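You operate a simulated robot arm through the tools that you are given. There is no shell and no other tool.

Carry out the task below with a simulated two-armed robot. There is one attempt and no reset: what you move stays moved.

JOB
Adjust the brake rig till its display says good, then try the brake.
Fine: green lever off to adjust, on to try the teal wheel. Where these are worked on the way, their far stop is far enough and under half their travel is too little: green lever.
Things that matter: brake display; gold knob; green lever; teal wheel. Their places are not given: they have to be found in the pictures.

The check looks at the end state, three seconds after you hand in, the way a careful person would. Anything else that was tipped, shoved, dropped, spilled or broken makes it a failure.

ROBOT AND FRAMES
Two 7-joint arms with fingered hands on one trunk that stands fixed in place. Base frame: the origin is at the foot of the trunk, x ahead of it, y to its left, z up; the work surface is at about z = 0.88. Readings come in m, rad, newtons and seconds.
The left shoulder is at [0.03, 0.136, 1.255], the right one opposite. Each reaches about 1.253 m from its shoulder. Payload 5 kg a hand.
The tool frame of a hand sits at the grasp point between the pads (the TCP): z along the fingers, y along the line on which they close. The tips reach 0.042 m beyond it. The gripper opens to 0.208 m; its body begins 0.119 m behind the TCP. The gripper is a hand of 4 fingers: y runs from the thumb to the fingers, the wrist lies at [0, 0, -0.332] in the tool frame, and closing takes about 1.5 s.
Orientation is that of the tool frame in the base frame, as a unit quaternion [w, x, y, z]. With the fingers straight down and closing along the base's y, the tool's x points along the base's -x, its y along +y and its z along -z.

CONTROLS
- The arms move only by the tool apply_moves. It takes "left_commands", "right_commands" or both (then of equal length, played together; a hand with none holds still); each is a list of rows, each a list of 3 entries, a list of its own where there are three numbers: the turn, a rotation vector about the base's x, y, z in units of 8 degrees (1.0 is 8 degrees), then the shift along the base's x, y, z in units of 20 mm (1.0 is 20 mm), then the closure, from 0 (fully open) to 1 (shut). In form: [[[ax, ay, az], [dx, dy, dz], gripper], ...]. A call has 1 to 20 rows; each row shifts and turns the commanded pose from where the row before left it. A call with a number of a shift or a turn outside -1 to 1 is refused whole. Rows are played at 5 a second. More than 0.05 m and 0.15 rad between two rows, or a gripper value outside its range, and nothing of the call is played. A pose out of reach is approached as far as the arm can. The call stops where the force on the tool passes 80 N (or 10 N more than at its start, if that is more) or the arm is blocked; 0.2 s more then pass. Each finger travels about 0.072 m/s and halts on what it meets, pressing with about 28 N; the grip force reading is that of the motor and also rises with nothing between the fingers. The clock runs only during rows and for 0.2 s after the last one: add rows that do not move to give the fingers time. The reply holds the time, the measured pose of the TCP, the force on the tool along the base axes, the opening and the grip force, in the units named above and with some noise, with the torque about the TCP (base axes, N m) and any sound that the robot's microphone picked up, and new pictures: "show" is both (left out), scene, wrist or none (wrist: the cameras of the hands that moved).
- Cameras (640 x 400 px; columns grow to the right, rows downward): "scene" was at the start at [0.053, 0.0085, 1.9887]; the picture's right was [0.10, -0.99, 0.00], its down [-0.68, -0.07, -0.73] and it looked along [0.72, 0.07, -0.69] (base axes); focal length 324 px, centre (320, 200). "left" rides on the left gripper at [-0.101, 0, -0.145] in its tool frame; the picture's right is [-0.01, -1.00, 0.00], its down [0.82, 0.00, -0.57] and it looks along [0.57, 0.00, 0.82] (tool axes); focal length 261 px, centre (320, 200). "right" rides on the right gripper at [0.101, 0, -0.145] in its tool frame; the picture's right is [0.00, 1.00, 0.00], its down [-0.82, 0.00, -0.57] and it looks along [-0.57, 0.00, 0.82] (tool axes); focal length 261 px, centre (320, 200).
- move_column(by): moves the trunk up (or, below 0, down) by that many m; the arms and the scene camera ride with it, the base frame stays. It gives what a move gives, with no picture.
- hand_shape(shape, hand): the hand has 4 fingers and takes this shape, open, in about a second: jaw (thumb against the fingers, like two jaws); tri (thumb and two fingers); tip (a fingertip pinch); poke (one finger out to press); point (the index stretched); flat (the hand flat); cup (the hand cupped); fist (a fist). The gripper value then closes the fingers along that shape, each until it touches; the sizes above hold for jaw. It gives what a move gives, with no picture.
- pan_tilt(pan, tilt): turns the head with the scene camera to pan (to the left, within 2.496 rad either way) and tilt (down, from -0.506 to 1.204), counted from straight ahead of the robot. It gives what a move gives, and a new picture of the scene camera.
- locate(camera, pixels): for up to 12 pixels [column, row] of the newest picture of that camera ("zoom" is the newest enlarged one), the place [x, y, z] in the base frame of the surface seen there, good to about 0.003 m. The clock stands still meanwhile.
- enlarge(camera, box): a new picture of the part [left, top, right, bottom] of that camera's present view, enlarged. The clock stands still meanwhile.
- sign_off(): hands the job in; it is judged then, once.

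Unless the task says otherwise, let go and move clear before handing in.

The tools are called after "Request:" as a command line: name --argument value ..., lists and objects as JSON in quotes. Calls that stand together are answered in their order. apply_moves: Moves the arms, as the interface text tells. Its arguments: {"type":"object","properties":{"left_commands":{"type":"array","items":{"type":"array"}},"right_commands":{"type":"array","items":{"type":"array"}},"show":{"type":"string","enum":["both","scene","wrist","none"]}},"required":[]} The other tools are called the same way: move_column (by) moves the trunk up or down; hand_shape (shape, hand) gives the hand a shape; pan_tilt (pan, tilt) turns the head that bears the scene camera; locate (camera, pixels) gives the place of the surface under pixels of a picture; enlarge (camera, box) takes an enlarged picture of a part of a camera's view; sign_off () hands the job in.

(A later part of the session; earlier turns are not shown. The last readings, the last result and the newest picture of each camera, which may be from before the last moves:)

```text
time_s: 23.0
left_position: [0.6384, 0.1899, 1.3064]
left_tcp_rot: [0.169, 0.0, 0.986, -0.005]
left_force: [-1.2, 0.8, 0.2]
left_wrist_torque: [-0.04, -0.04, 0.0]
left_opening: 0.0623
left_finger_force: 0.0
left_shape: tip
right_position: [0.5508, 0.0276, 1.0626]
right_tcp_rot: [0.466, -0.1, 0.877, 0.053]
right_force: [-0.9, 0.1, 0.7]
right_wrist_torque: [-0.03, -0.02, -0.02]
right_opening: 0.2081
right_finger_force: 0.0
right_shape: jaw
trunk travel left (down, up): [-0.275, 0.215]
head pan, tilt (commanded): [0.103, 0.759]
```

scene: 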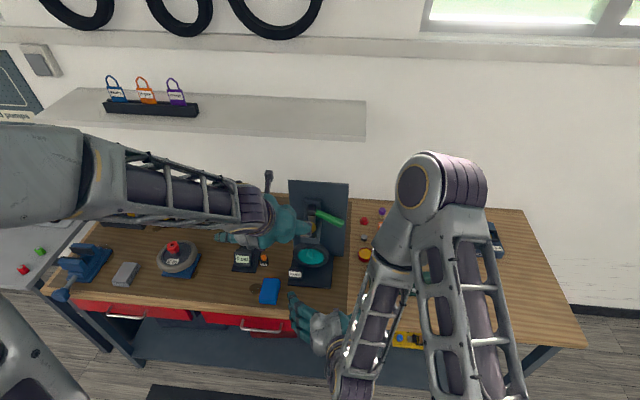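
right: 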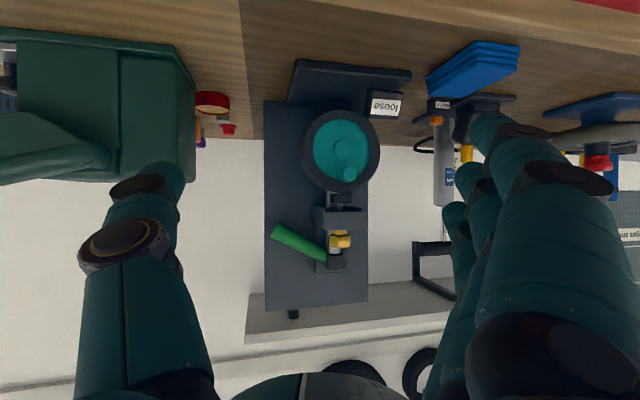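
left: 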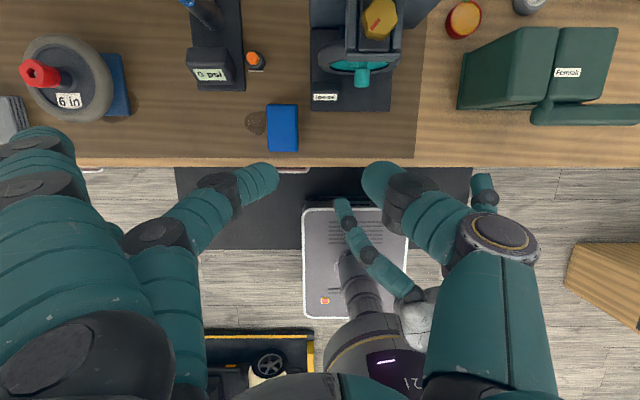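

The commanded pose follows the reached one, so pitch is now about 19°. I'll translate toward the knob at this pitch and see whether the arm follows.

Request:
apply_moves --left_commands '[[[0, 0, 0], [0.3, -0.7, -0.7], 0.7], [[0, 0, 0], [0.3, -0.7, -0.7], 0.7], [[0, 0, 0], [0.4, -0.7, -0.7], 0.7], [[0, 0, 0], [0.4, -0.7, -0.7], 0.7], [[0, 0, 0], [0.4, -0.7, -0.7], 0.7], [[0, 0, 0], [0, 0, 0], 0.7]]' --show "both"

```text
time_s: 24.4
left_position: [0.6772, 0.1205, 1.2358]
left_tcp_rot: [0.17, -0.001, 0.985, -0.005]
left_force: [-1.1, 0.3, -0.7]
left_wrist_torque: [-0.08, -0.01, -0.03]
left_opening: 0.0626
left_finger_force: 0.0
left_shape: tip
right_position: [0.552, 0.0294, 1.0624]
right_tcp_rot: [0.466, -0.1, 0.877, 0.053]
right_force: [-0.9, 0.1, -0.3]
right_wrist_torque: [-0.01, -0.02, -0.05]
right_opening: 0.2079
right_finger_force: 0.0
right_shape: jaw
trunk travel left (down, up): [-0.275, 0.215]
head pan, tilt (commanded): [0.103, 0.759]
```

scene: 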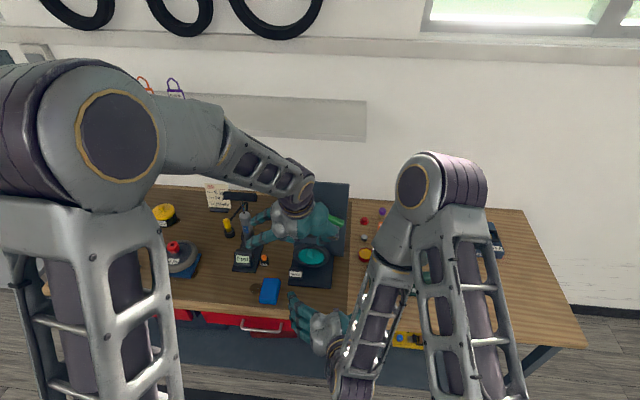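
left: 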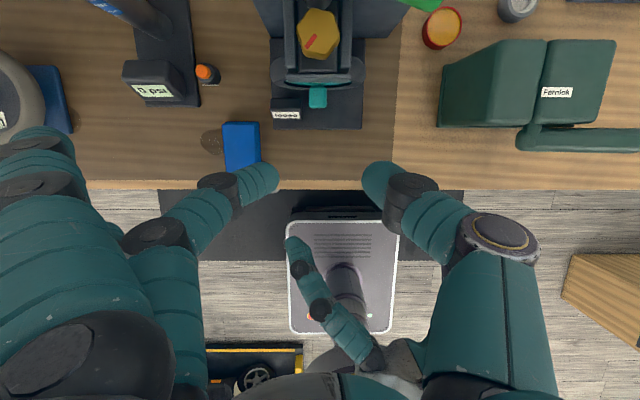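

The arm followed to (0.677, 0.12, 1.236), and the left camera shows the knob with its red mark at (310,40). I'll now try increasing the pitch here.

Request:
apply_moves --left_commands '[[[0, -0.5, 0], [0, 0, 0], 0.7], [[0, -0.5, 0], [0, 0, 0], 0.7], [[0, -0.5, 0], [0, 0, 0], 0.7], [[0, -0.5, 0], [0, 0, 0], 0.7], [[0, -0.5, 0], [0, 0, 0], 0.7], [[0, 0, 0], [0, 0, 0], 0.7]]' --show "wrist"

```text
time_s: 25.8
left_position: [0.6765, 0.1198, 1.2348]
left_tcp_rot: [0.338, 0.001, 0.941, -0.005]
left_force: [-0.1, 0.4, -0.5]
left_wrist_torque: [-0.06, 0.02, -0.03]
left_opening: 0.0625
left_finger_force: 0.1
left_shape: tip
right_position: [0.5525, 0.0315, 1.0638]
right_tcp_rot: [0.467, -0.1, 0.877, 0.052]
right_force: [0.3, 0.1, 0.5]
right_wrist_torque: [0.0, -0.06, 0.0]
right_opening: 0.2079
right_finger_force: 0.0
right_shape: jaw
trunk travel left (down, up): [-0.275, 0.215]
head pan, tilt (commanded): [0.103, 0.759]
```

left: 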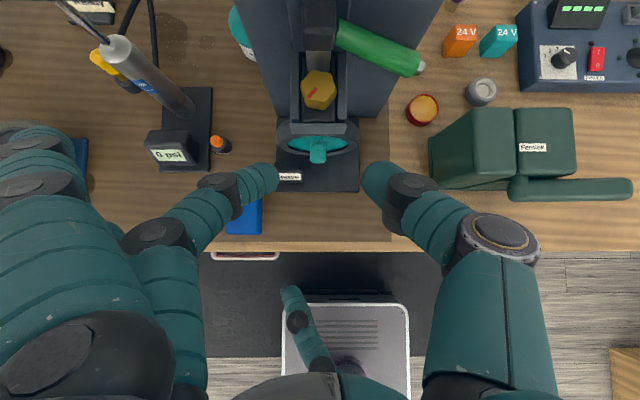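

Pitch 39.5° is reached. Next I'll test yaw by turning the hand +24° about vertical, so that I can later turn the knob clockwise through a useful arc.

Request:
apply_moves --left_commands '[[[0, 0, 0.6], [0, 0, 0], 0.7], [[0, 0, 0.6], [0, 0, 0], 0.7], [[0, 0, 0.6], [0, 0, 0], 0.7], [[0, 0, 0.6], [0, 0, 0], 0.7], [[0, 0, 0.6], [0, 0, 0], 0.7], [[0, 0, 0], [0, 0, 0], 0.7]]' --show "both"

```text
time_s: 27.2
left_position: [0.677, 0.1198, 1.2363]
left_tcp_rot: [0.331, -0.196, 0.921, 0.066]
left_force: [-0.5, 0.2, -0.3]
left_wrist_torque: [-0.06, 0.03, -0.03]
left_opening: 0.0627
left_finger_force: 0.1
left_shape: tip
right_position: [0.5526, 0.0297, 1.0635]
right_tcp_rot: [0.467, -0.101, 0.877, 0.053]
right_force: [0.8, 1.0, -0.5]
right_wrist_torque: [-0.01, 0.0, -0.04]
right_opening: 0.208
right_finger_force: 0.0
right_shape: jaw
trunk travel left (down, up): [-0.275, 0.215]
head pan, tilt (commanded): [0.103, 0.759]
```

scene: 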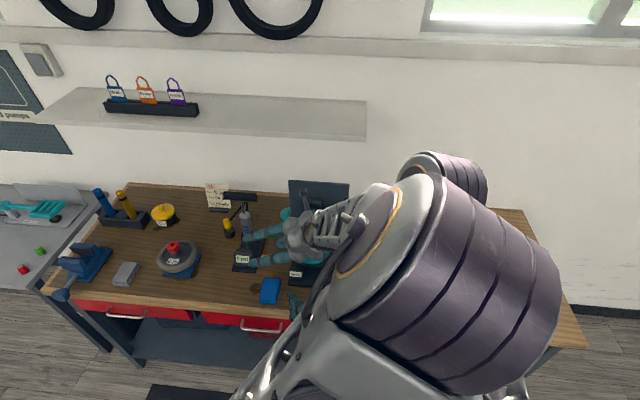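
left: 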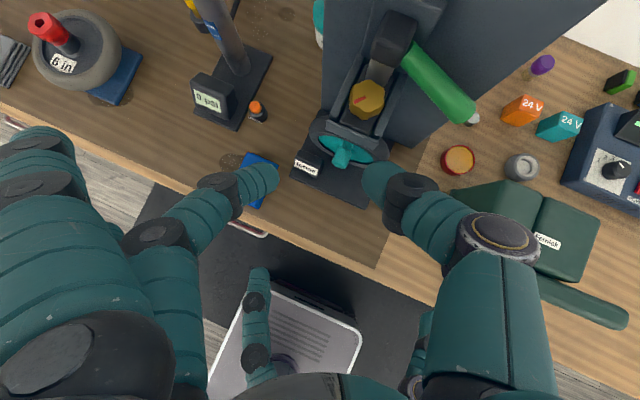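

The display still reads the same and the knob's red mark is clear, but the left elbow has swung across in front of the head, close to the right arm. I'll undo that yaw and use the range from about zero to negative yaw instead.

Request:
apply_moves --left_commands '[[[0, 0, -0.6], [0, 0, 0], 0.7], [[0, 0, -0.6], [0, 0, 0], 0.7], [[0, 0, -0.6], [0, 0, 0], 0.7], [[0, 0, -0.6], [0, 0, 0], 0.7], [[0, 0, -0.6], [0, 0, 0], 0.7], [[0, 0, 0], [0, 0, 0], 0.7]]' --show "both"

```text
time_s: 28.6
left_position: [0.6758, 0.1184, 1.2356]
left_tcp_rot: [0.337, 0.002, 0.941, -0.004]
left_force: [0.1, 0.3, 0.6]
left_wrist_torque: [0.1, 0.0, 0.07]
left_opening: 0.0623
left_finger_force: 0.1
left_shape: tip
right_position: [0.5518, 0.0263, 1.0636]
right_tcp_rot: [0.467, -0.1, 0.877, 0.054]
right_force: [-0.6, -0.9, 0.6]
right_wrist_torque: [0.04, 0.01, 0.07]
right_opening: 0.2079
right_finger_force: 0.0
right_shape: jaw
trunk travel left (down, up): [-0.275, 0.215]
head pan, tilt (commanded): [0.103, 0.759]
```

scene: 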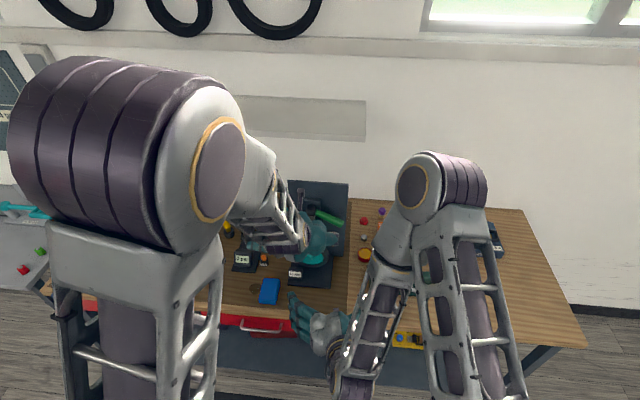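
left: 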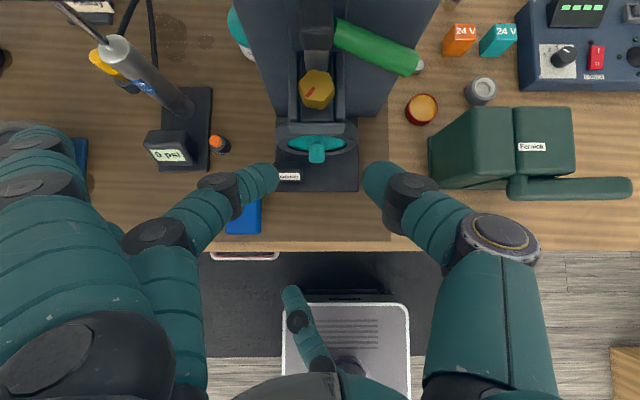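

The elbow is back on the left. Before approaching, I'll refine the knob's and housing's places from the left camera's view with an enlargement.

Request:
enlarge --camera "left" --box '[270, 20, 370, 130]'

Request:
enlarge --camera "right" --box '[240, 130, 400, 290]'

```text
3.64 times, centred on (320, 75) of left
```

zoom: 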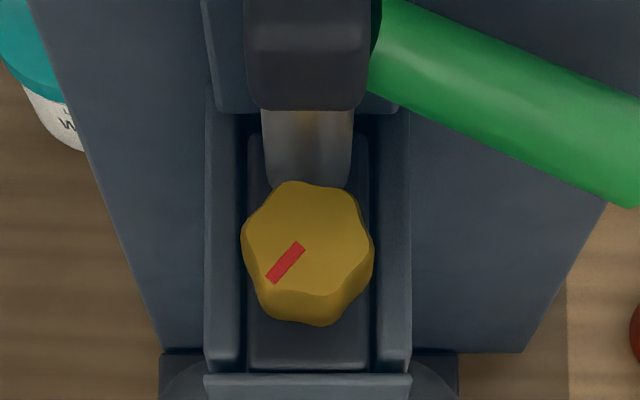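

```text
2.50 times, centred on (320, 210) of right
```

zoom: 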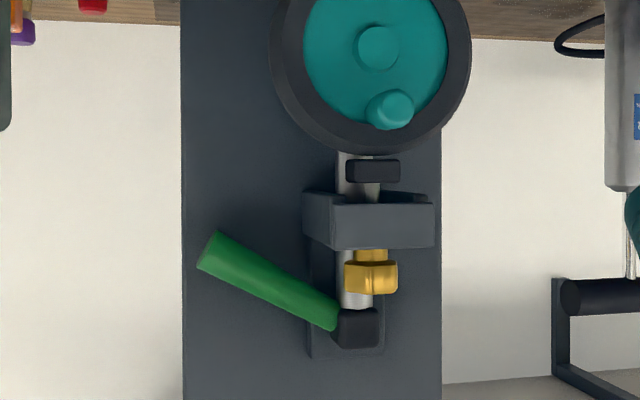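

Request:
locate --camera "left" --pixels '[[316, 86], [300, 83], [333, 86], [315, 72], [321, 99], [293, 102], [341, 102], [314, 125.5], [316.7, 58], [317, 37], [311, 91], [340, 40]]'

```text
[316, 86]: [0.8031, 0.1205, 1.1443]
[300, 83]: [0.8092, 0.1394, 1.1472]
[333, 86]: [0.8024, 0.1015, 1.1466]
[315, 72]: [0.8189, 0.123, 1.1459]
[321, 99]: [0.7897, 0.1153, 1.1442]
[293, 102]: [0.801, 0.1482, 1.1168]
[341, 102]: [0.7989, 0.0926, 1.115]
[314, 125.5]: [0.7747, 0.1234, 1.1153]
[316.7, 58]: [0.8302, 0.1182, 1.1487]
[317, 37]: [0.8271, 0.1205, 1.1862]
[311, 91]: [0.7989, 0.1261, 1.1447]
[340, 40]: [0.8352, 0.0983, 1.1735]
```

The knob centre is (0.804, 0.120) with its head at z 1.125–1.147, and the housing walls top out at z≈1.116. I'll bring the left pinch around the knob with the tips just above the walls.

Request:
apply_moves --left_commands '[[[0, 0, 0], [0.8, 0.02, -0.6], 0.68], [[0, 0, 0], [0.8, 0.02, -0.6], 0.68], [[0, 0, 0], [0.8, 0.02, -0.6], 0.68], [[0, 0, 0], [0.8, 0.02, -0.6], 0.68], [[0, 0, 0], [0.8, 0.02, -0.6], 0.68], [[0, 0, 0], [0.8, 0.02, -0.6], 0.68], [[0, 0, 0], [0, 0, 0], 0.68]]' --show "both"

Request:
enlarge --camera "right" --box '[240, 130, 400, 290]'

```text
time_s: 30.2
left_position: [0.7714, 0.1207, 1.1648]
left_tcp_rot: [0.337, 0.0, 0.941, -0.004]
left_force: [-0.2, 0.1, -0.1]
left_wrist_torque: [0.03, -0.03, 0.03]
left_opening: 0.0658
left_finger_force: 0.0
left_shape: tip
right_position: [0.5517, 0.0279, 1.0639]
right_tcp_rot: [0.467, -0.101, 0.877, 0.053]
right_force: [-0.3, 0.3, 0.7]
right_wrist_torque: [0.04, 0.01, -0.02]
right_opening: 0.2078
right_finger_force: 0.0
right_shape: jaw
trunk travel left (down, up): [-0.275, 0.215]
head pan, tilt (commanded): [0.103, 0.759]
```

scene: 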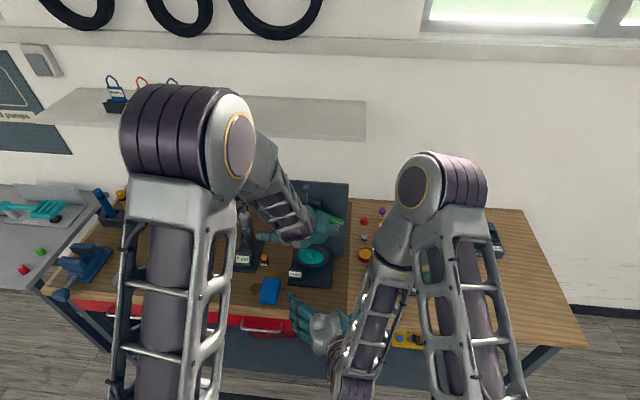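
left: 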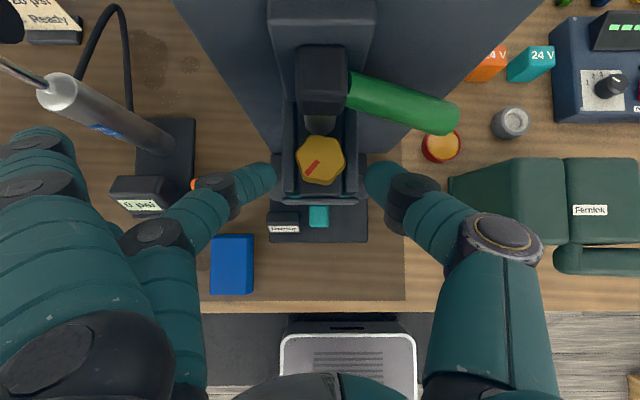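

```text
2.50 times, centred on (320, 210) of right
```

zoom: 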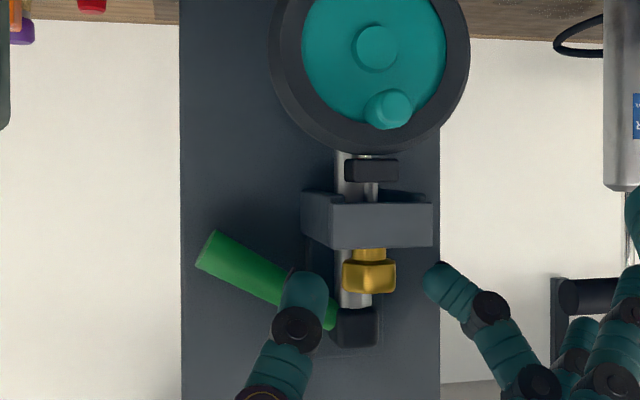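

The knob sits between the tips in the left picture (knob (322,160), tips at 275 and 365), and the display is visible at (285,226). I'll move the last 16 mm in and 7 mm down, then look before closing.

Request:
apply_moves --left_commands '[[[0, 0, 0], [0.4, 0, -0.18], 0.68], [[0, 0, 0], [0.4, 0, -0.18], 0.68], [[0, 0, 0], [0, 0, 0], 0.68]]' --show "wrist"

Request:
enlarge --camera "right" --box '[260, 180, 400, 290]'

```text
time_s: 31.0
left_position: [0.7885, 0.1218, 1.1562]
left_tcp_rot: [0.338, 0.002, 0.941, -0.005]
left_force: [1.4, 0.1, 0.3]
left_wrist_torque: [0.02, -0.02, 0.02]
left_opening: 0.0661
left_finger_force: 0.0
left_shape: tip
right_position: [0.551, 0.0276, 1.0627]
right_tcp_rot: [0.466, -0.1, 0.877, 0.053]
right_force: [0.2, 0.3, 0.4]
right_wrist_torque: [0.03, 0.01, -0.01]
right_opening: 0.2079
right_finger_force: 0.2
right_shape: jaw
trunk travel left (down, up): [-0.275, 0.215]
head pan, tilt (commanded): [0.103, 0.759]
```

left: 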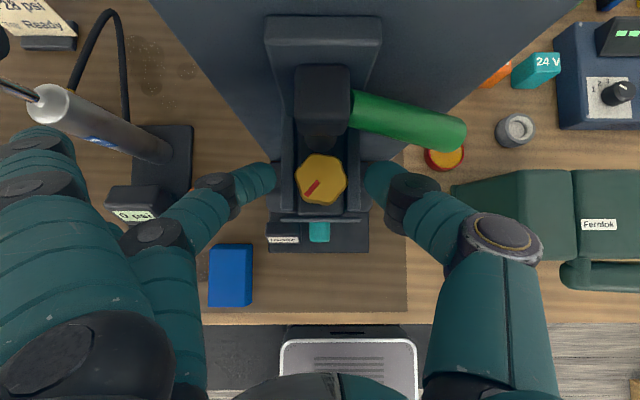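

```text
3.64 times, centred on (330, 235) of right
```

zoom: 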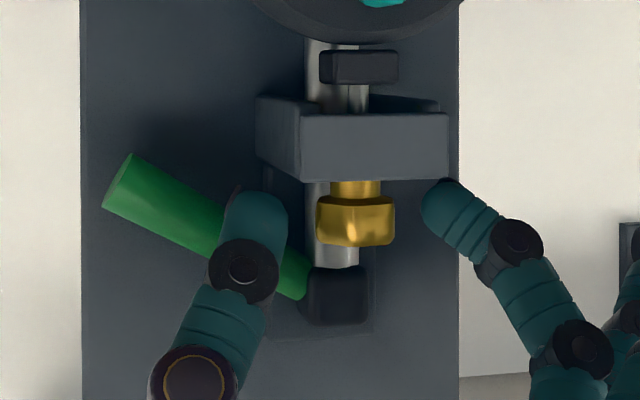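

The tips flank the knob at its height (left picture: knob (321,180), tips in the same row). I'll close the pinch on the knob.

Request:
apply_moves --left_commands '[[[0, 0, 0], [0, 0, 0], 0.75], [[0, 0, 0], [0, 0, 0], 0.8], [[0, 0, 0], [0, 0, 0], 0.9], [[0, 0, 0], [0, 0, 0], 0.9], [[0, 0, 0], [0, 0, 0], 0.9], [[0, 0, 0], [0, 0, 0], 0.9]]' --show "wrist"

Request:
enlarge --camera "right" --box '[260, 180, 400, 290]'

```text
time_s: 32.4
left_position: [0.7878, 0.121, 1.1566]
left_tcp_rot: [0.337, 0.0, 0.941, -0.004]
left_force: [0.9, -1.9, -1.6]
left_wrist_torque: [-0.04, 0.0, -0.01]
left_opening: 0.0303
left_finger_force: 27.8
left_shape: tip
right_position: [0.5519, 0.0283, 1.0627]
right_tcp_rot: [0.467, -0.099, 0.877, 0.052]
right_force: [0.4, 0.7, 0.1]
right_wrist_torque: [0.0, -0.02, 0.02]
right_opening: 0.2078
right_finger_force: 0.0
right_shape: jaw
trunk travel left (down, up): [-0.275, 0.215]
head pan, tilt (commanded): [0.103, 0.759]
```

left: 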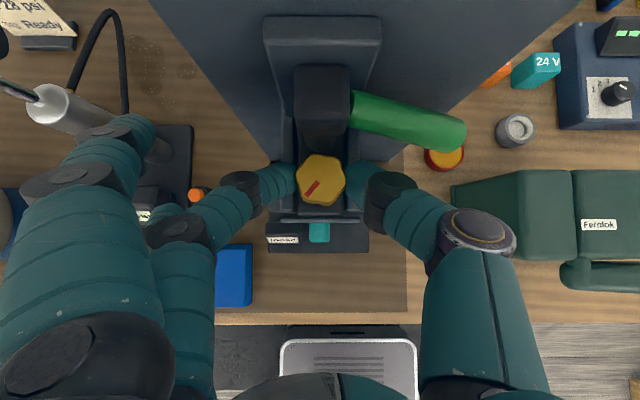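

```text
3.64 times, centred on (330, 235) of right
```

zoom: 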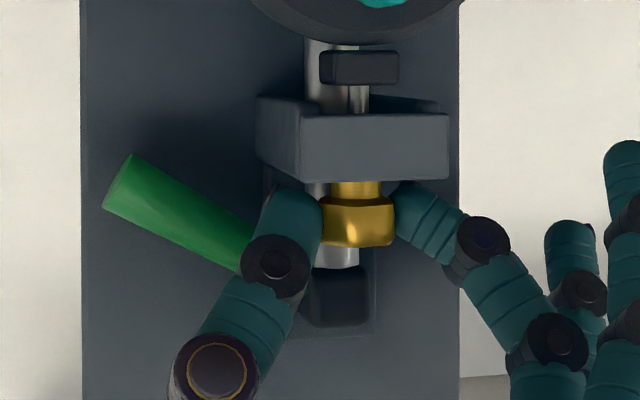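

The pinch holds the knob (27.8 N, display still visible at (285,239)). Before turning it I want to be sure the lever is truly off, so I'll let go, back away and test the lever gently.

Request:
apply_moves --left_commands '[[[0, 0, 0], [0, 0, 0], 0.7], [[0, 0, 0], [0, 0, 0], 0.68], [[0, 0, 0], [0, 0, 0], 0.68], [[0, 0, 0], [-0.6, 0, 0.6], 0.68], [[0, 0, 0], [-0.7, 0, 0.7], 0.68], [[0, 0, 0], [-0.7, 0, 0.7], 0.68], [[0, 0, 0], [-0.7, 0, 0.7], 0.68], [[0, 0, 0], [-0.7, 0, 0.7], 0.68], [[0, 0, 0], [-0.7, 0, 0.7], 0.68], [[0, 0, 0], [-0.5, 0, 0.7], 0.68], [[0, 0, 0], [0, 0, 0], 0.68]]' --show "none"

Request:
hand_shape --hand "left" --shape "poke"

Request:
apply_moves --left_commands '[[[0, 0, 0], [0, 0, 0], 0], [[0, 0, 0], [0, 0, 0], 0]]' --show "both"

```text
time_s: 34.8
left_position: [0.6962, 0.1209, 1.2513]
left_tcp_rot: [0.338, 0.001, 0.941, -0.005]
left_force: [-0.3, -0.2, -0.5]
left_wrist_torque: [-0.01, 0.02, -0.03]
left_opening: 0.0659
left_finger_force: 0.0
left_shape: tip
right_position: [0.552, 0.0281, 1.0624]
right_tcp_rot: [0.467, -0.101, 0.877, 0.053]
right_force: [0.3, 0.2, 0.3]
right_wrist_torque: [0.0, -0.01, 0.02]
right_opening: 0.208
right_finger_force: 0.1
right_shape: jaw
trunk travel left (down, up): [-0.275, 0.215]
head pan, tilt (commanded): [0.103, 0.759]
```

```text
time_s: 35.7
left_position: [0.6974, 0.1208, 1.2528]
left_tcp_rot: [0.337, 0.0, 0.941, -0.005]
left_force: [-0.4, -0.2, 0.2]
left_wrist_torque: [0.03, -0.01, 0.02]
left_opening: 0.0
left_finger_force: 0.1
left_shape: poke
right_position: [0.5514, 0.0281, 1.0625]
right_tcp_rot: [0.467, -0.1, 0.877, 0.053]
right_force: [0.2, 0.0, 0.8]
right_wrist_torque: [0.01, 0.01, 0.0]
right_opening: 0.2079
right_finger_force: 0.0
right_shape: jaw
trunk travel left (down, up): [-0.275, 0.215]
head pan, tilt (commanded): [0.103, 0.759]
```

```text
time_s: 36.3
left_position: [0.6971, 0.1211, 1.2532]
left_tcp_rot: [0.337, 0.001, 0.941, -0.004]
left_force: [0.4, -0.8, -0.3]
left_wrist_torque: [-0.02, 0.01, -0.02]
left_opening: 0.0001
left_finger_force: 0.1
left_shape: poke
right_position: [0.5531, 0.0289, 1.0642]
right_tcp_rot: [0.467, -0.1, 0.877, 0.053]
right_force: [-0.3, 0.3, 0.3]
right_wrist_torque: [0.03, -0.04, 0.01]
right_opening: 0.2079
right_finger_force: 0.0
right_shape: jaw
trunk travel left (down, up): [-0.275, 0.215]
head pan, tilt (commanded): [0.103, 0.759]
```

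scene: 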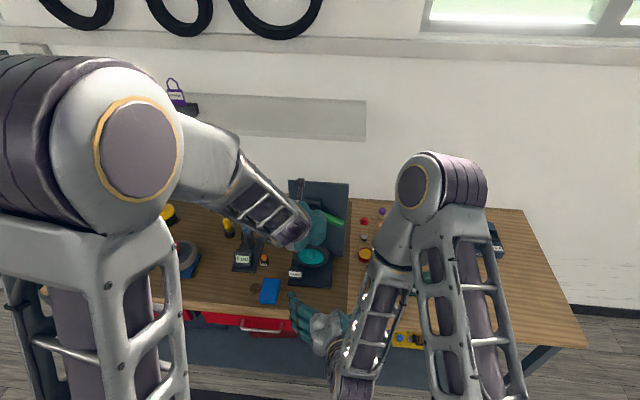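
left: 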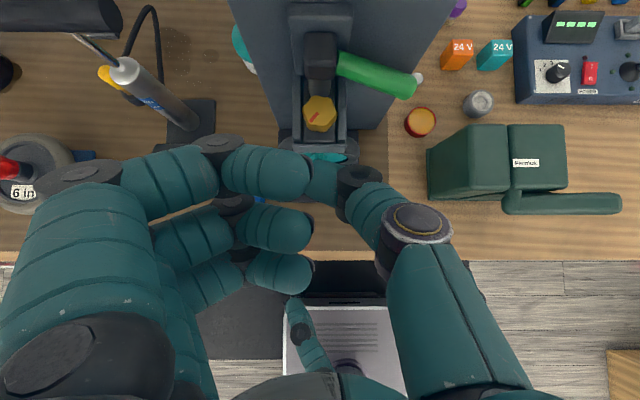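

In "poke" the fingers curl and the thumb meets the index near (320,175). I'd like a long thin probe, so I'll look at "point" too.

Request:
hand_shape --hand "left" --shape "point"

Request:
apply_moves --left_commands '[[[0, 0, 0], [0, 0, 0], 0], [[0, 0, 0], [0, 0, 0], 0]]' --show "wrist"

Request:
enlarge --camera "right" --box '[200, 60, 520, 380]'

```text
time_s: 37.2
left_position: [0.6962, 0.121, 1.2516]
left_tcp_rot: [0.338, 0.0, 0.941, -0.004]
left_force: [0.0, -0.1, 0.8]
left_wrist_torque: [-0.05, 0.02, -0.02]
left_opening: 0.2018
left_finger_force: 0.1
left_shape: point
right_position: [0.5519, 0.0289, 1.0632]
right_tcp_rot: [0.466, -0.1, 0.877, 0.053]
right_force: [0.2, 0.4, 0.0]
right_wrist_torque: [-0.04, -0.01, 0.0]
right_opening: 0.2081
right_finger_force: 0.0
right_shape: jaw
trunk travel left (down, up): [-0.275, 0.215]
head pan, tilt (commanded): [0.103, 0.759]
```

```text
time_s: 37.8
left_position: [0.697, 0.121, 1.2519]
left_tcp_rot: [0.337, 0.001, 0.942, -0.005]
left_force: [0.2, 0.0, -0.5]
left_wrist_torque: [-0.05, -0.01, 0.04]
left_opening: 0.2016
left_finger_force: 0.0
left_shape: point
right_position: [0.5527, 0.0293, 1.0639]
right_tcp_rot: [0.467, -0.101, 0.877, 0.053]
right_force: [0.4, 1.0, 0.3]
right_wrist_torque: [-0.01, 0.0, 0.01]
right_opening: 0.2079
right_finger_force: 0.1
right_shape: jaw
trunk travel left (down, up): [-0.275, 0.215]
head pan, tilt (commanded): [0.103, 0.759]
```

left: 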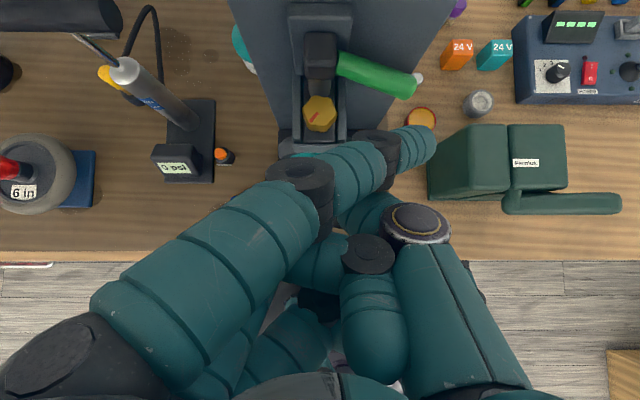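

```text
1.25 times, centred on (360, 220) of right
```

zoom: 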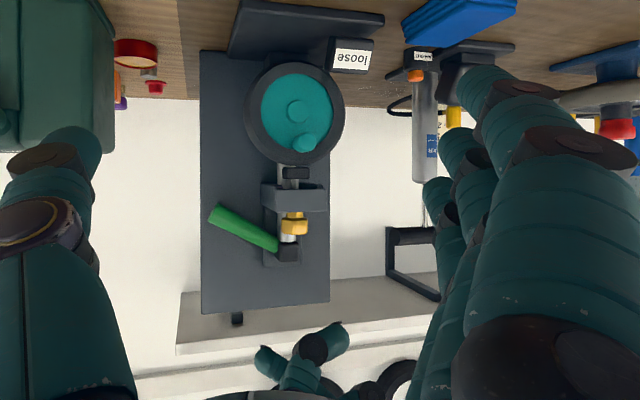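

In "point" the index stretches across to the right with its tip at left-picture (428,140). I'll locate the tip and finger.

Request:
locate --camera "left" --pixels '[[430, 138], [415, 150], [385, 150], [350, 175], [300, 195], [410, 220], [370, 255], [360, 350]]'

```text
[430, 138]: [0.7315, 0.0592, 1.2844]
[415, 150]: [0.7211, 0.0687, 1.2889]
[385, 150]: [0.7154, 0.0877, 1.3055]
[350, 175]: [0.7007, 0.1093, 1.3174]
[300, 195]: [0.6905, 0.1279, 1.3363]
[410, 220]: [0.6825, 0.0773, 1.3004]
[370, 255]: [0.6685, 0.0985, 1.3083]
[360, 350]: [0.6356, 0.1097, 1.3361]
```

The index tip in "point" lies off to the side of the TCP, which is awkward. I'll look at "flat" to see if it gives a cleaner paddle.

Request:
hand_shape --hand "left" --shape "flat"

Request:
apply_moves --left_commands '[[[0, 0, 0], [0, 0, 0], 0], [[0, 0, 0], [0, 0, 0], 0]]' --show "wrist"

Request:
hand_shape --hand "left" --shape "tri"

Request:
apply_moves --left_commands '[[[0, 0, 0], [0, 0, 0], 0.7], [[0, 0, 0], [0, 0, 0], 0.7], [[0, 0, 0], [0, 0, 0], 0.7], [[0, 0, 0], [0, 0, 0], 0.7], [[0, 0, 0], [0, 0, 0], 0.7], [[0, 0, 0], [0, 0, 0], 0.7]]' --show "wrist"

```text
time_s: 38.7
left_position: [0.6965, 0.12, 1.2508]
left_tcp_rot: [0.337, 0.0, 0.942, -0.005]
left_force: [0.3, -0.4, -0.4]
left_wrist_torque: [0.0, -0.04, 0.0]
left_opening: 0.2015
left_finger_force: 0.0
left_shape: flat
right_position: [0.552, 0.0289, 1.0623]
right_tcp_rot: [0.466, -0.101, 0.877, 0.053]
right_force: [0.3, 0.2, -0.4]
right_wrist_torque: [-0.01, -0.03, -0.01]
right_opening: 0.208
right_finger_force: 0.0
right_shape: jaw
trunk travel left (down, up): [-0.275, 0.215]
head pan, tilt (commanded): [0.103, 0.759]
```

```text
time_s: 39.3
left_position: [0.696, 0.1219, 1.2523]
left_tcp_rot: [0.337, 0.0, 0.941, -0.004]
left_force: [0.3, -0.6, 0.1]
left_wrist_torque: [-0.01, 0.03, -0.03]
left_opening: 0.2019
left_finger_force: 0.1
left_shape: flat
right_position: [0.5524, 0.0289, 1.0631]
right_tcp_rot: [0.467, -0.1, 0.877, 0.053]
right_force: [-0.7, 0.3, 0.0]
right_wrist_torque: [0.02, -0.01, -0.01]
right_opening: 0.2079
right_finger_force: 0.1
right_shape: jaw
trunk travel left (down, up): [-0.275, 0.215]
head pan, tilt (commanded): [0.103, 0.759]
```

left: 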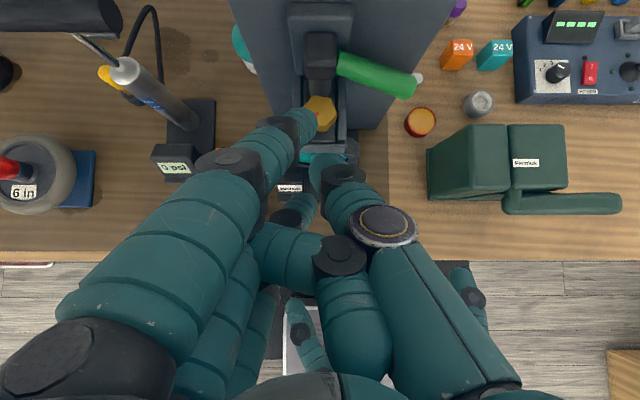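

```text
time_s: 40.2
left_position: [0.6977, 0.1222, 1.2529]
left_tcp_rot: [0.337, 0.0, 0.941, -0.004]
left_force: [0.1, 0.1, -0.3]
left_wrist_torque: [-0.01, 0.02, 0.03]
left_opening: 0.2081
left_finger_force: 0.1
left_shape: tri
right_position: [0.5524, 0.0286, 1.0642]
right_tcp_rot: [0.466, -0.1, 0.877, 0.053]
right_force: [-0.5, -0.1, -0.2]
right_wrist_torque: [0.01, -0.04, 0.02]
right_opening: 0.208
right_finger_force: 0.0
right_shape: jaw
trunk travel left (down, up): [-0.275, 0.215]
head pan, tilt (commanded): [0.103, 0.759]
```

```text
time_s: 41.6
left_position: [0.6967, 0.1212, 1.2524]
left_tcp_rot: [0.337, 0.0, 0.941, -0.004]
left_force: [-0.2, -0.3, 0.5]
left_wrist_torque: [-0.02, 0.0, 0.0]
left_opening: 0.0631
left_finger_force: 0.1
left_shape: tri
right_position: [0.5517, 0.0289, 1.0635]
right_tcp_rot: [0.467, -0.1, 0.877, 0.052]
right_force: [0.9, 0.4, 0.5]
right_wrist_torque: [0.02, 0.02, 0.0]
right_opening: 0.208
right_finger_force: 0.1
right_shape: jaw
trunk travel left (down, up): [-0.275, 0.215]
head pan, tilt (commanded): [0.103, 0.759]
```

left: 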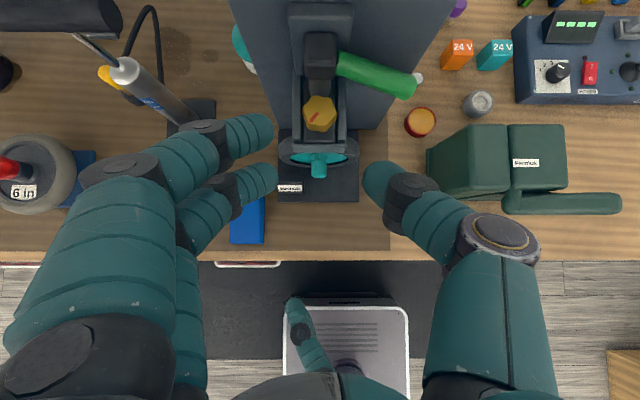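

"Flat" stretches the fingers straight and narrow, with the upper finger foremost (tip near (305,120)), which makes a good poker with nothing splayed. I'll return to flat and locate the fingertips.

Request:
hand_shape --hand "left" --shape "flat"

Request:
apply_moves --left_commands '[[[0, 0, 0], [0, 0, 0], 0], [[0, 0, 0], [0, 0, 0], 0], [[0, 0, 0], [0, 0, 0], 0]]' --show "both"

Request:
locate --camera "left" --pixels '[[303, 120], [285, 140], [255, 150], [230, 185], [325, 165], [345, 195], [308, 160], [300, 205], [285, 255], [340, 255], [380, 225], [315, 115]]'

Request:
enlarge --camera "right" --box '[200, 160, 420, 400]'

```text
time_s: 42.5
left_position: [0.697, 0.1209, 1.2527]
left_tcp_rot: [0.337, 0.0, 0.942, -0.004]
left_force: [0.1, -0.2, 0.2]
left_wrist_torque: [0.02, 0.02, 0.03]
left_opening: 0.2017
left_finger_force: 0.1
left_shape: flat
right_position: [0.5511, 0.0288, 1.0631]
right_tcp_rot: [0.466, -0.1, 0.877, 0.053]
right_force: [-0.4, -0.8, 0.5]
right_wrist_torque: [-0.01, 0.04, 0.0]
right_opening: 0.2078
right_finger_force: 0.1
right_shape: jaw
trunk travel left (down, up): [-0.275, 0.215]
head pan, tilt (commanded): [0.103, 0.759]
```

```text
time_s: 43.3
left_position: [0.6966, 0.122, 1.2527]
left_tcp_rot: [0.337, 0.0, 0.941, -0.004]
left_force: [0.6, 0.3, -0.2]
left_wrist_torque: [0.04, -0.01, -0.06]
left_opening: 0.2016
left_finger_force: 0.1
left_shape: flat
right_position: [0.5522, 0.0288, 1.0639]
right_tcp_rot: [0.467, -0.101, 0.877, 0.053]
right_force: [0.5, 0.7, 0.6]
right_wrist_torque: [0.0, -0.02, -0.01]
right_opening: 0.208
right_finger_force: 0.1
right_shape: jaw
trunk travel left (down, up): [-0.275, 0.215]
head pan, tilt (commanded): [0.103, 0.759]
```

scene: 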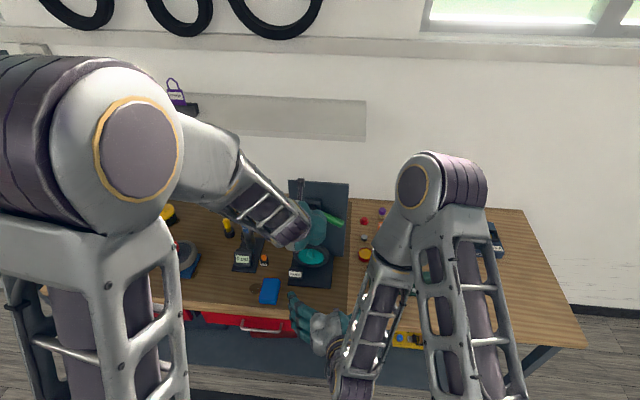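
left: 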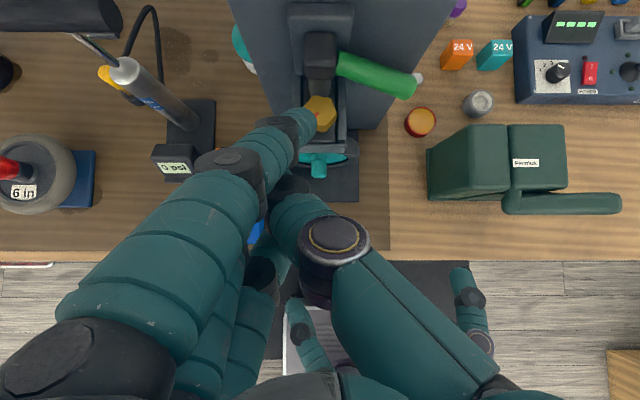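

```text
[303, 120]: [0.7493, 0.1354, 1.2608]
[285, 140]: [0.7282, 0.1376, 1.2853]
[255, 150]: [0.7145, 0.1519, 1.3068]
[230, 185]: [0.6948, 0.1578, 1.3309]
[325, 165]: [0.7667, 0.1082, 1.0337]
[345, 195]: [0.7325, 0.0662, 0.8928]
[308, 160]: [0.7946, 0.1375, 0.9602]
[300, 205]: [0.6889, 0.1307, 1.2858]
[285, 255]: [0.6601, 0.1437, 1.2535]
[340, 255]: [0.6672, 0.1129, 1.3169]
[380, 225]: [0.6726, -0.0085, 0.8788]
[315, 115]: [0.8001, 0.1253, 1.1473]
```

```text
1.67 times, centred on (310, 280) of right
```

zoom: 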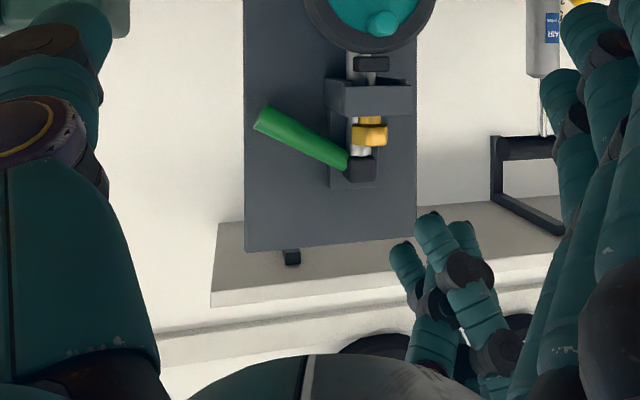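

Right-camera zoom shows the left hand's tips bundled compactly (about (430,225)). I'll move the left hand to above the lever's free end with some negative yaw, watching where the elbow goes.

Request:
apply_moves --left_commands '[[[0, 0, -0.5], [0.2, -0.8, 0], 0], [[0, 0, -0.5], [0.2, -0.8, 0], 0], [[0, 0, -0.5], [0.2, -0.8, 0], 0], [[0, 0, -0.5], [0.2, -0.8, 0], 0], [[0, 0, -0.5], [0.2, -0.8, 0], 0], [[0, 0, 0], [0, 0, 0], 0]]' --show "both"

Request:
enlarge --camera "right" --box '[200, 60, 460, 380]'

```text
time_s: 44.7
left_position: [0.7152, 0.0408, 1.2522]
left_tcp_rot: [0.331, 0.164, 0.927, -0.063]
left_force: [-1.1, -0.1, -0.1]
left_wrist_torque: [-0.01, 0.02, 0.0]
left_opening: 0.2015
left_finger_force: 0.0
left_shape: flat
right_position: [0.5516, 0.0286, 1.0653]
right_tcp_rot: [0.466, -0.099, 0.878, 0.052]
right_force: [0.0, 0.9, -0.2]
right_wrist_torque: [-0.01, 0.0, -0.01]
right_opening: 0.2079
right_finger_force: 0.1
right_shape: jaw
trunk travel left (down, up): [-0.275, 0.215]
head pan, tilt (commanded): [0.103, 0.759]
```

scene: 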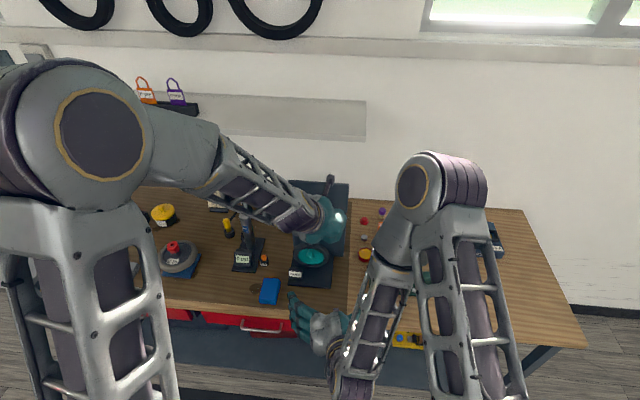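
left: 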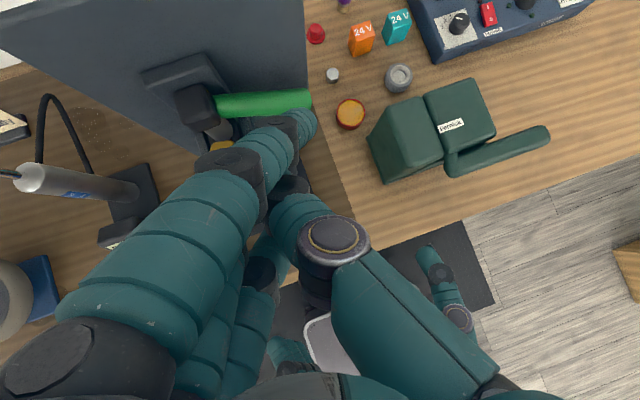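

```text
1.25 times, centred on (330, 220) of right
```

zoom: 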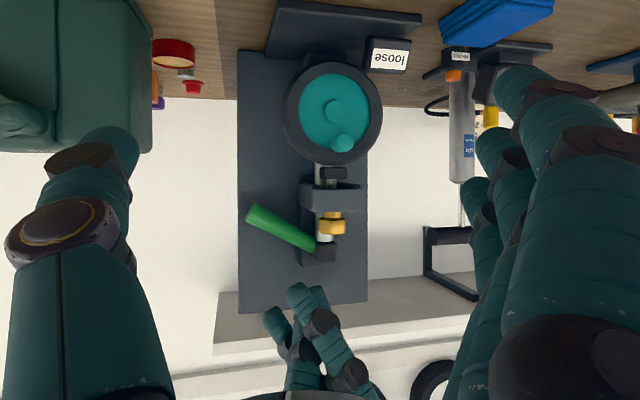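

The elbow stayed left, and the hand is over the lever's side. I'll advance to just above the lever's free end, staying clear of the back plate.

Request:
apply_moves --left_commands '[[[0, 0, 0], [0.85, 0, -0.2], 0], [[0, 0, 0], [0.85, 0, -0.2], 0], [[0, 0, 0], [0.85, 0, -0.2], 0], [[0, 0, 0], [0.85, 0, -0.3], 0], [[0, 0, 0], [0.85, 0, -0.4], 0], [[0, 0, 0], [0, 0, 0], 0]]' --show "wrist"

Request:
enlarge --camera "right" --box '[220, 130, 420, 320]'

```text
time_s: 46.1
left_position: [0.8026, 0.0403, 1.2283]
left_tcp_rot: [0.332, 0.165, 0.927, -0.063]
left_force: [7.2, -4.8, 3.6]
left_wrist_torque: [-0.04, -0.62, -0.64]
left_opening: 0.2019
left_finger_force: 0.1
left_shape: flat
right_position: [0.5511, 0.0272, 1.0632]
right_tcp_rot: [0.467, -0.099, 0.877, 0.053]
right_force: [0.3, 0.3, 0.6]
right_wrist_torque: [-0.02, 0.05, -0.01]
right_opening: 0.2077
right_finger_force: 0.1
right_shape: jaw
trunk travel left (down, up): [-0.275, 0.215]
head pan, tilt (commanded): [0.103, 0.759]
```

left: 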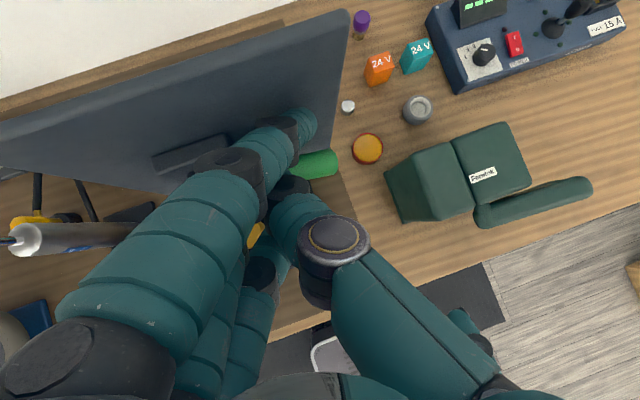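

```text
2.11 times, centred on (320, 225) of right
```

zoom: 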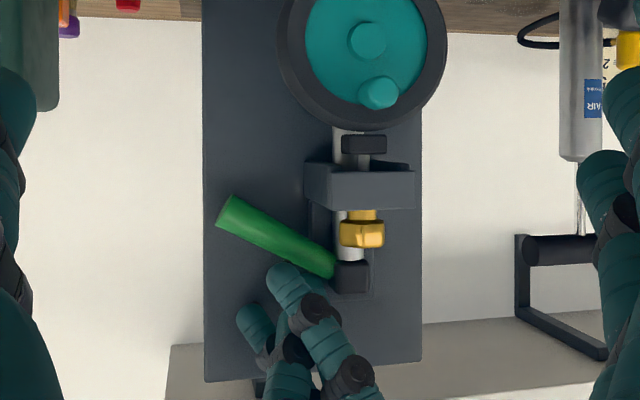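

The force rose to about 9 N, so a fingertip is touching the back plate or lever. I'll back off 10 mm and recheck.

Request:
apply_moves --left_commands '[[[0, 0, 0], [-0.5, 0, 0.2], 0], [[0, 0, 0], [0, 0, 0], 0]]' --show "wrist"

Request:
enlarge --camera "left" --box '[180, 60, 400, 220]'

Request:
locate --camera "left" --pixels '[[305, 118], [312, 120], [285, 130], [250, 150], [320, 165], [330, 165]]'

```text
time_s: 46.7
left_position: [0.79, 0.0411, 1.2306]
left_tcp_rot: [0.331, 0.164, 0.927, -0.063]
left_force: [-3.6, -2.3, 4.4]
left_wrist_torque: [0.09, 0.01, 0.05]
left_opening: 0.2017
left_finger_force: 0.0
left_shape: flat
right_position: [0.5528, 0.0283, 1.0641]
right_tcp_rot: [0.467, -0.101, 0.877, 0.054]
right_force: [0.0, -0.3, -0.3]
right_wrist_torque: [0.0, 0.0, -0.05]
right_opening: 0.208
right_finger_force: 0.0
right_shape: jaw
trunk travel left (down, up): [-0.275, 0.215]
head pan, tilt (commanded): [0.103, 0.759]
```

left: 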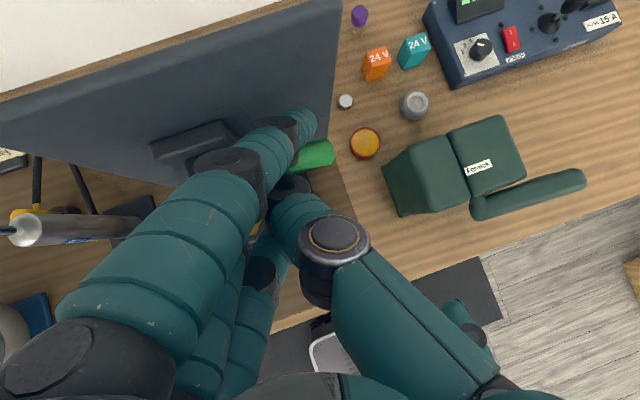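

```text
2.50 times, centred on (290, 140) of left
```

zoom: 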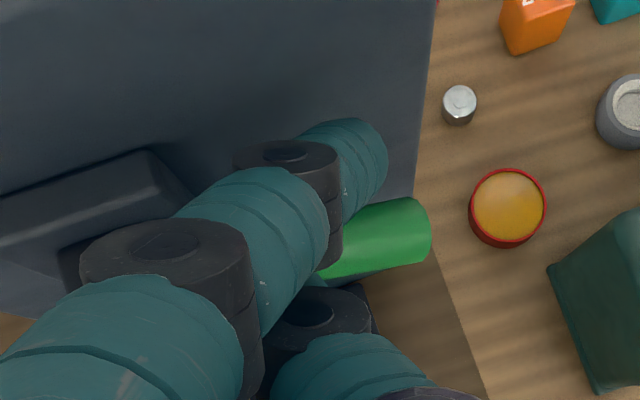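

```text
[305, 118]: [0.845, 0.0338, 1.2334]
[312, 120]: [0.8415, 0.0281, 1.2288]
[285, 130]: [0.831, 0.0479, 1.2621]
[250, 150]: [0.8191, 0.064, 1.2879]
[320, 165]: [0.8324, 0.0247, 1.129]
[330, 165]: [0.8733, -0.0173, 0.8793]
```

The index tip is at about (0.846, 0.03, 1.228), roughly 7 cm above the lever's free end, with the other tips passing in front of it. I'll lower the hand in steps toward the lever.

Request:
apply_moves --left_commands '[[[0, 0, 0], [0, 0, -0.8], 0], [[0, 0, 0], [0, 0, -0.8], 0], [[0, 0, 0], [0, 0, -0.6], 0], [[0, 0, 0], [0, 0, 0], 0]]' --show "wrist"

Request:
enlarge --camera "right" --box '[220, 130, 420, 320]'

```text
time_s: 47.3
left_position: [0.8017, 0.0331, 1.2185]
left_tcp_rot: [0.345, 0.17, 0.921, -0.065]
left_force: [8.5, -10.2, 15.2]
left_wrist_torque: [0.01, -1.08, -1.19]
left_opening: 0.2018
left_finger_force: 0.1
left_shape: flat
right_position: [0.5536, 0.0274, 1.0629]
right_tcp_rot: [0.466, -0.101, 0.877, 0.054]
right_force: [1.1, -0.1, -1.2]
right_wrist_torque: [0.01, 0.02, 0.02]
right_opening: 0.2081
right_finger_force: 0.1
right_shape: jaw
trunk travel left (down, up): [-0.275, 0.215]
head pan, tilt (commanded): [0.103, 0.759]
stopped in row 2 (left hand): the force on the tool passed its limit at 87 N (the readings are from after the stop); the commanded pose is now the measured one
```

left: 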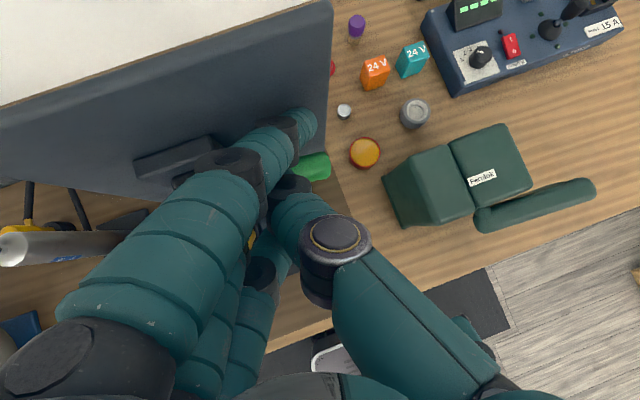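

```text
2.11 times, centred on (320, 225) of right
```

zoom: 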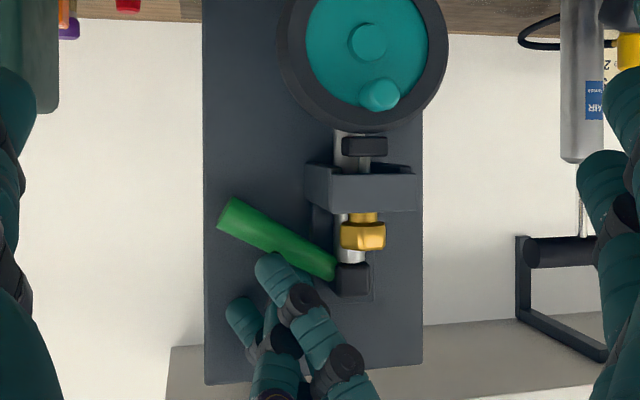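

The force limit tripped at 87 N: a finger met something early. I'll find what is touching by locating points from the right camera, and check that the rig hasn't moved.

Request:
enlarge --camera "right" --box '[260, 200, 360, 320]'

Request:
locate --camera "zoom" --pixels '[[230, 195], [260, 225], [190, 280], [300, 250], [250, 300], [150, 100], [250, 170], [390, 220], [330, 170], [400, 130]]'

Request:
locate --camera "left" --pixels '[[305, 118], [312, 122], [290, 185], [300, 200], [320, 165], [325, 160], [300, 90], [180, 150], [200, 140]]'

```text
3.33 times, centred on (310, 260) of right
```

zoom: 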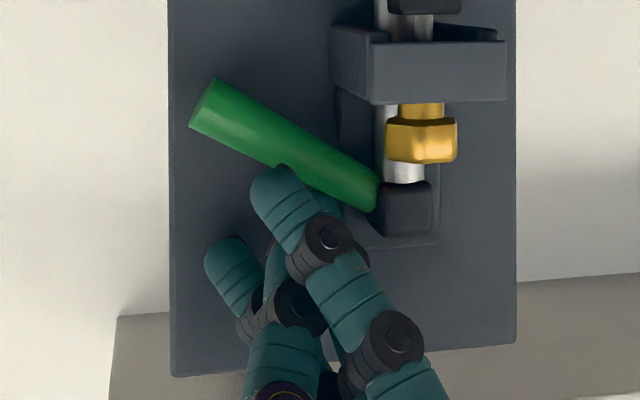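

```text
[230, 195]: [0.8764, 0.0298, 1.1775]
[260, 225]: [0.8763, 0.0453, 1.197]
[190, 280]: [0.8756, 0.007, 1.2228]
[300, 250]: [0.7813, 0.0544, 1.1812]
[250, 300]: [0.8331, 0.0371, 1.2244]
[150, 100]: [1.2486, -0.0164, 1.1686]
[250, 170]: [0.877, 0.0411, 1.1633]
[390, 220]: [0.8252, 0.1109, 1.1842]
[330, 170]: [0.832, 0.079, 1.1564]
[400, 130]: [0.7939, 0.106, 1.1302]
```

```text
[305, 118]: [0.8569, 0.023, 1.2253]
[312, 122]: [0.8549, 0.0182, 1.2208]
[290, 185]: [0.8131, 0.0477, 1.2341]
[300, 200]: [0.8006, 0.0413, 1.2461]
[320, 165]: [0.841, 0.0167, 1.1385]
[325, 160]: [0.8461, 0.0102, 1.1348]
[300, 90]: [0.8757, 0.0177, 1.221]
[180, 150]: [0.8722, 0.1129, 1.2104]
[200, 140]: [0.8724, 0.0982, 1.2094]
```

The index tip is near the back plate (x≈0.877) and the lower fingers hang in front of the lever. I'll look closely from the scene and left cameras to see what touches.

Request:
enlarge --camera "scene" --box '[280, 170, 360, 290]'

Request:
enlarge --camera "left" --box '[220, 80, 380, 240]'

```text
3.33 times, centred on (320, 230) of scene
```

zoom: 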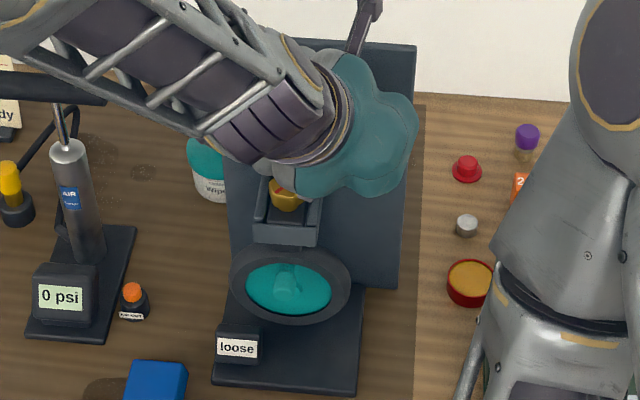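

```text
2.50 times, centred on (300, 160) of left
```

zoom: 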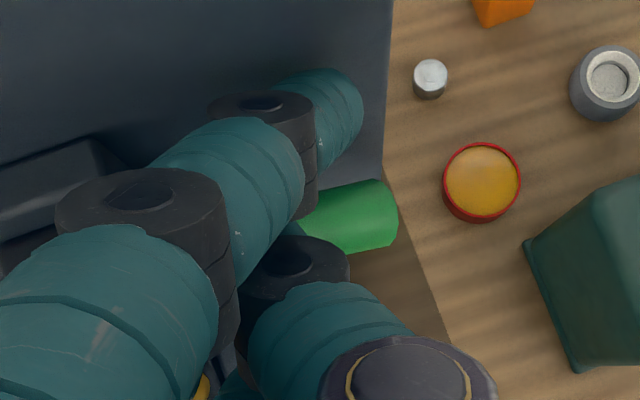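

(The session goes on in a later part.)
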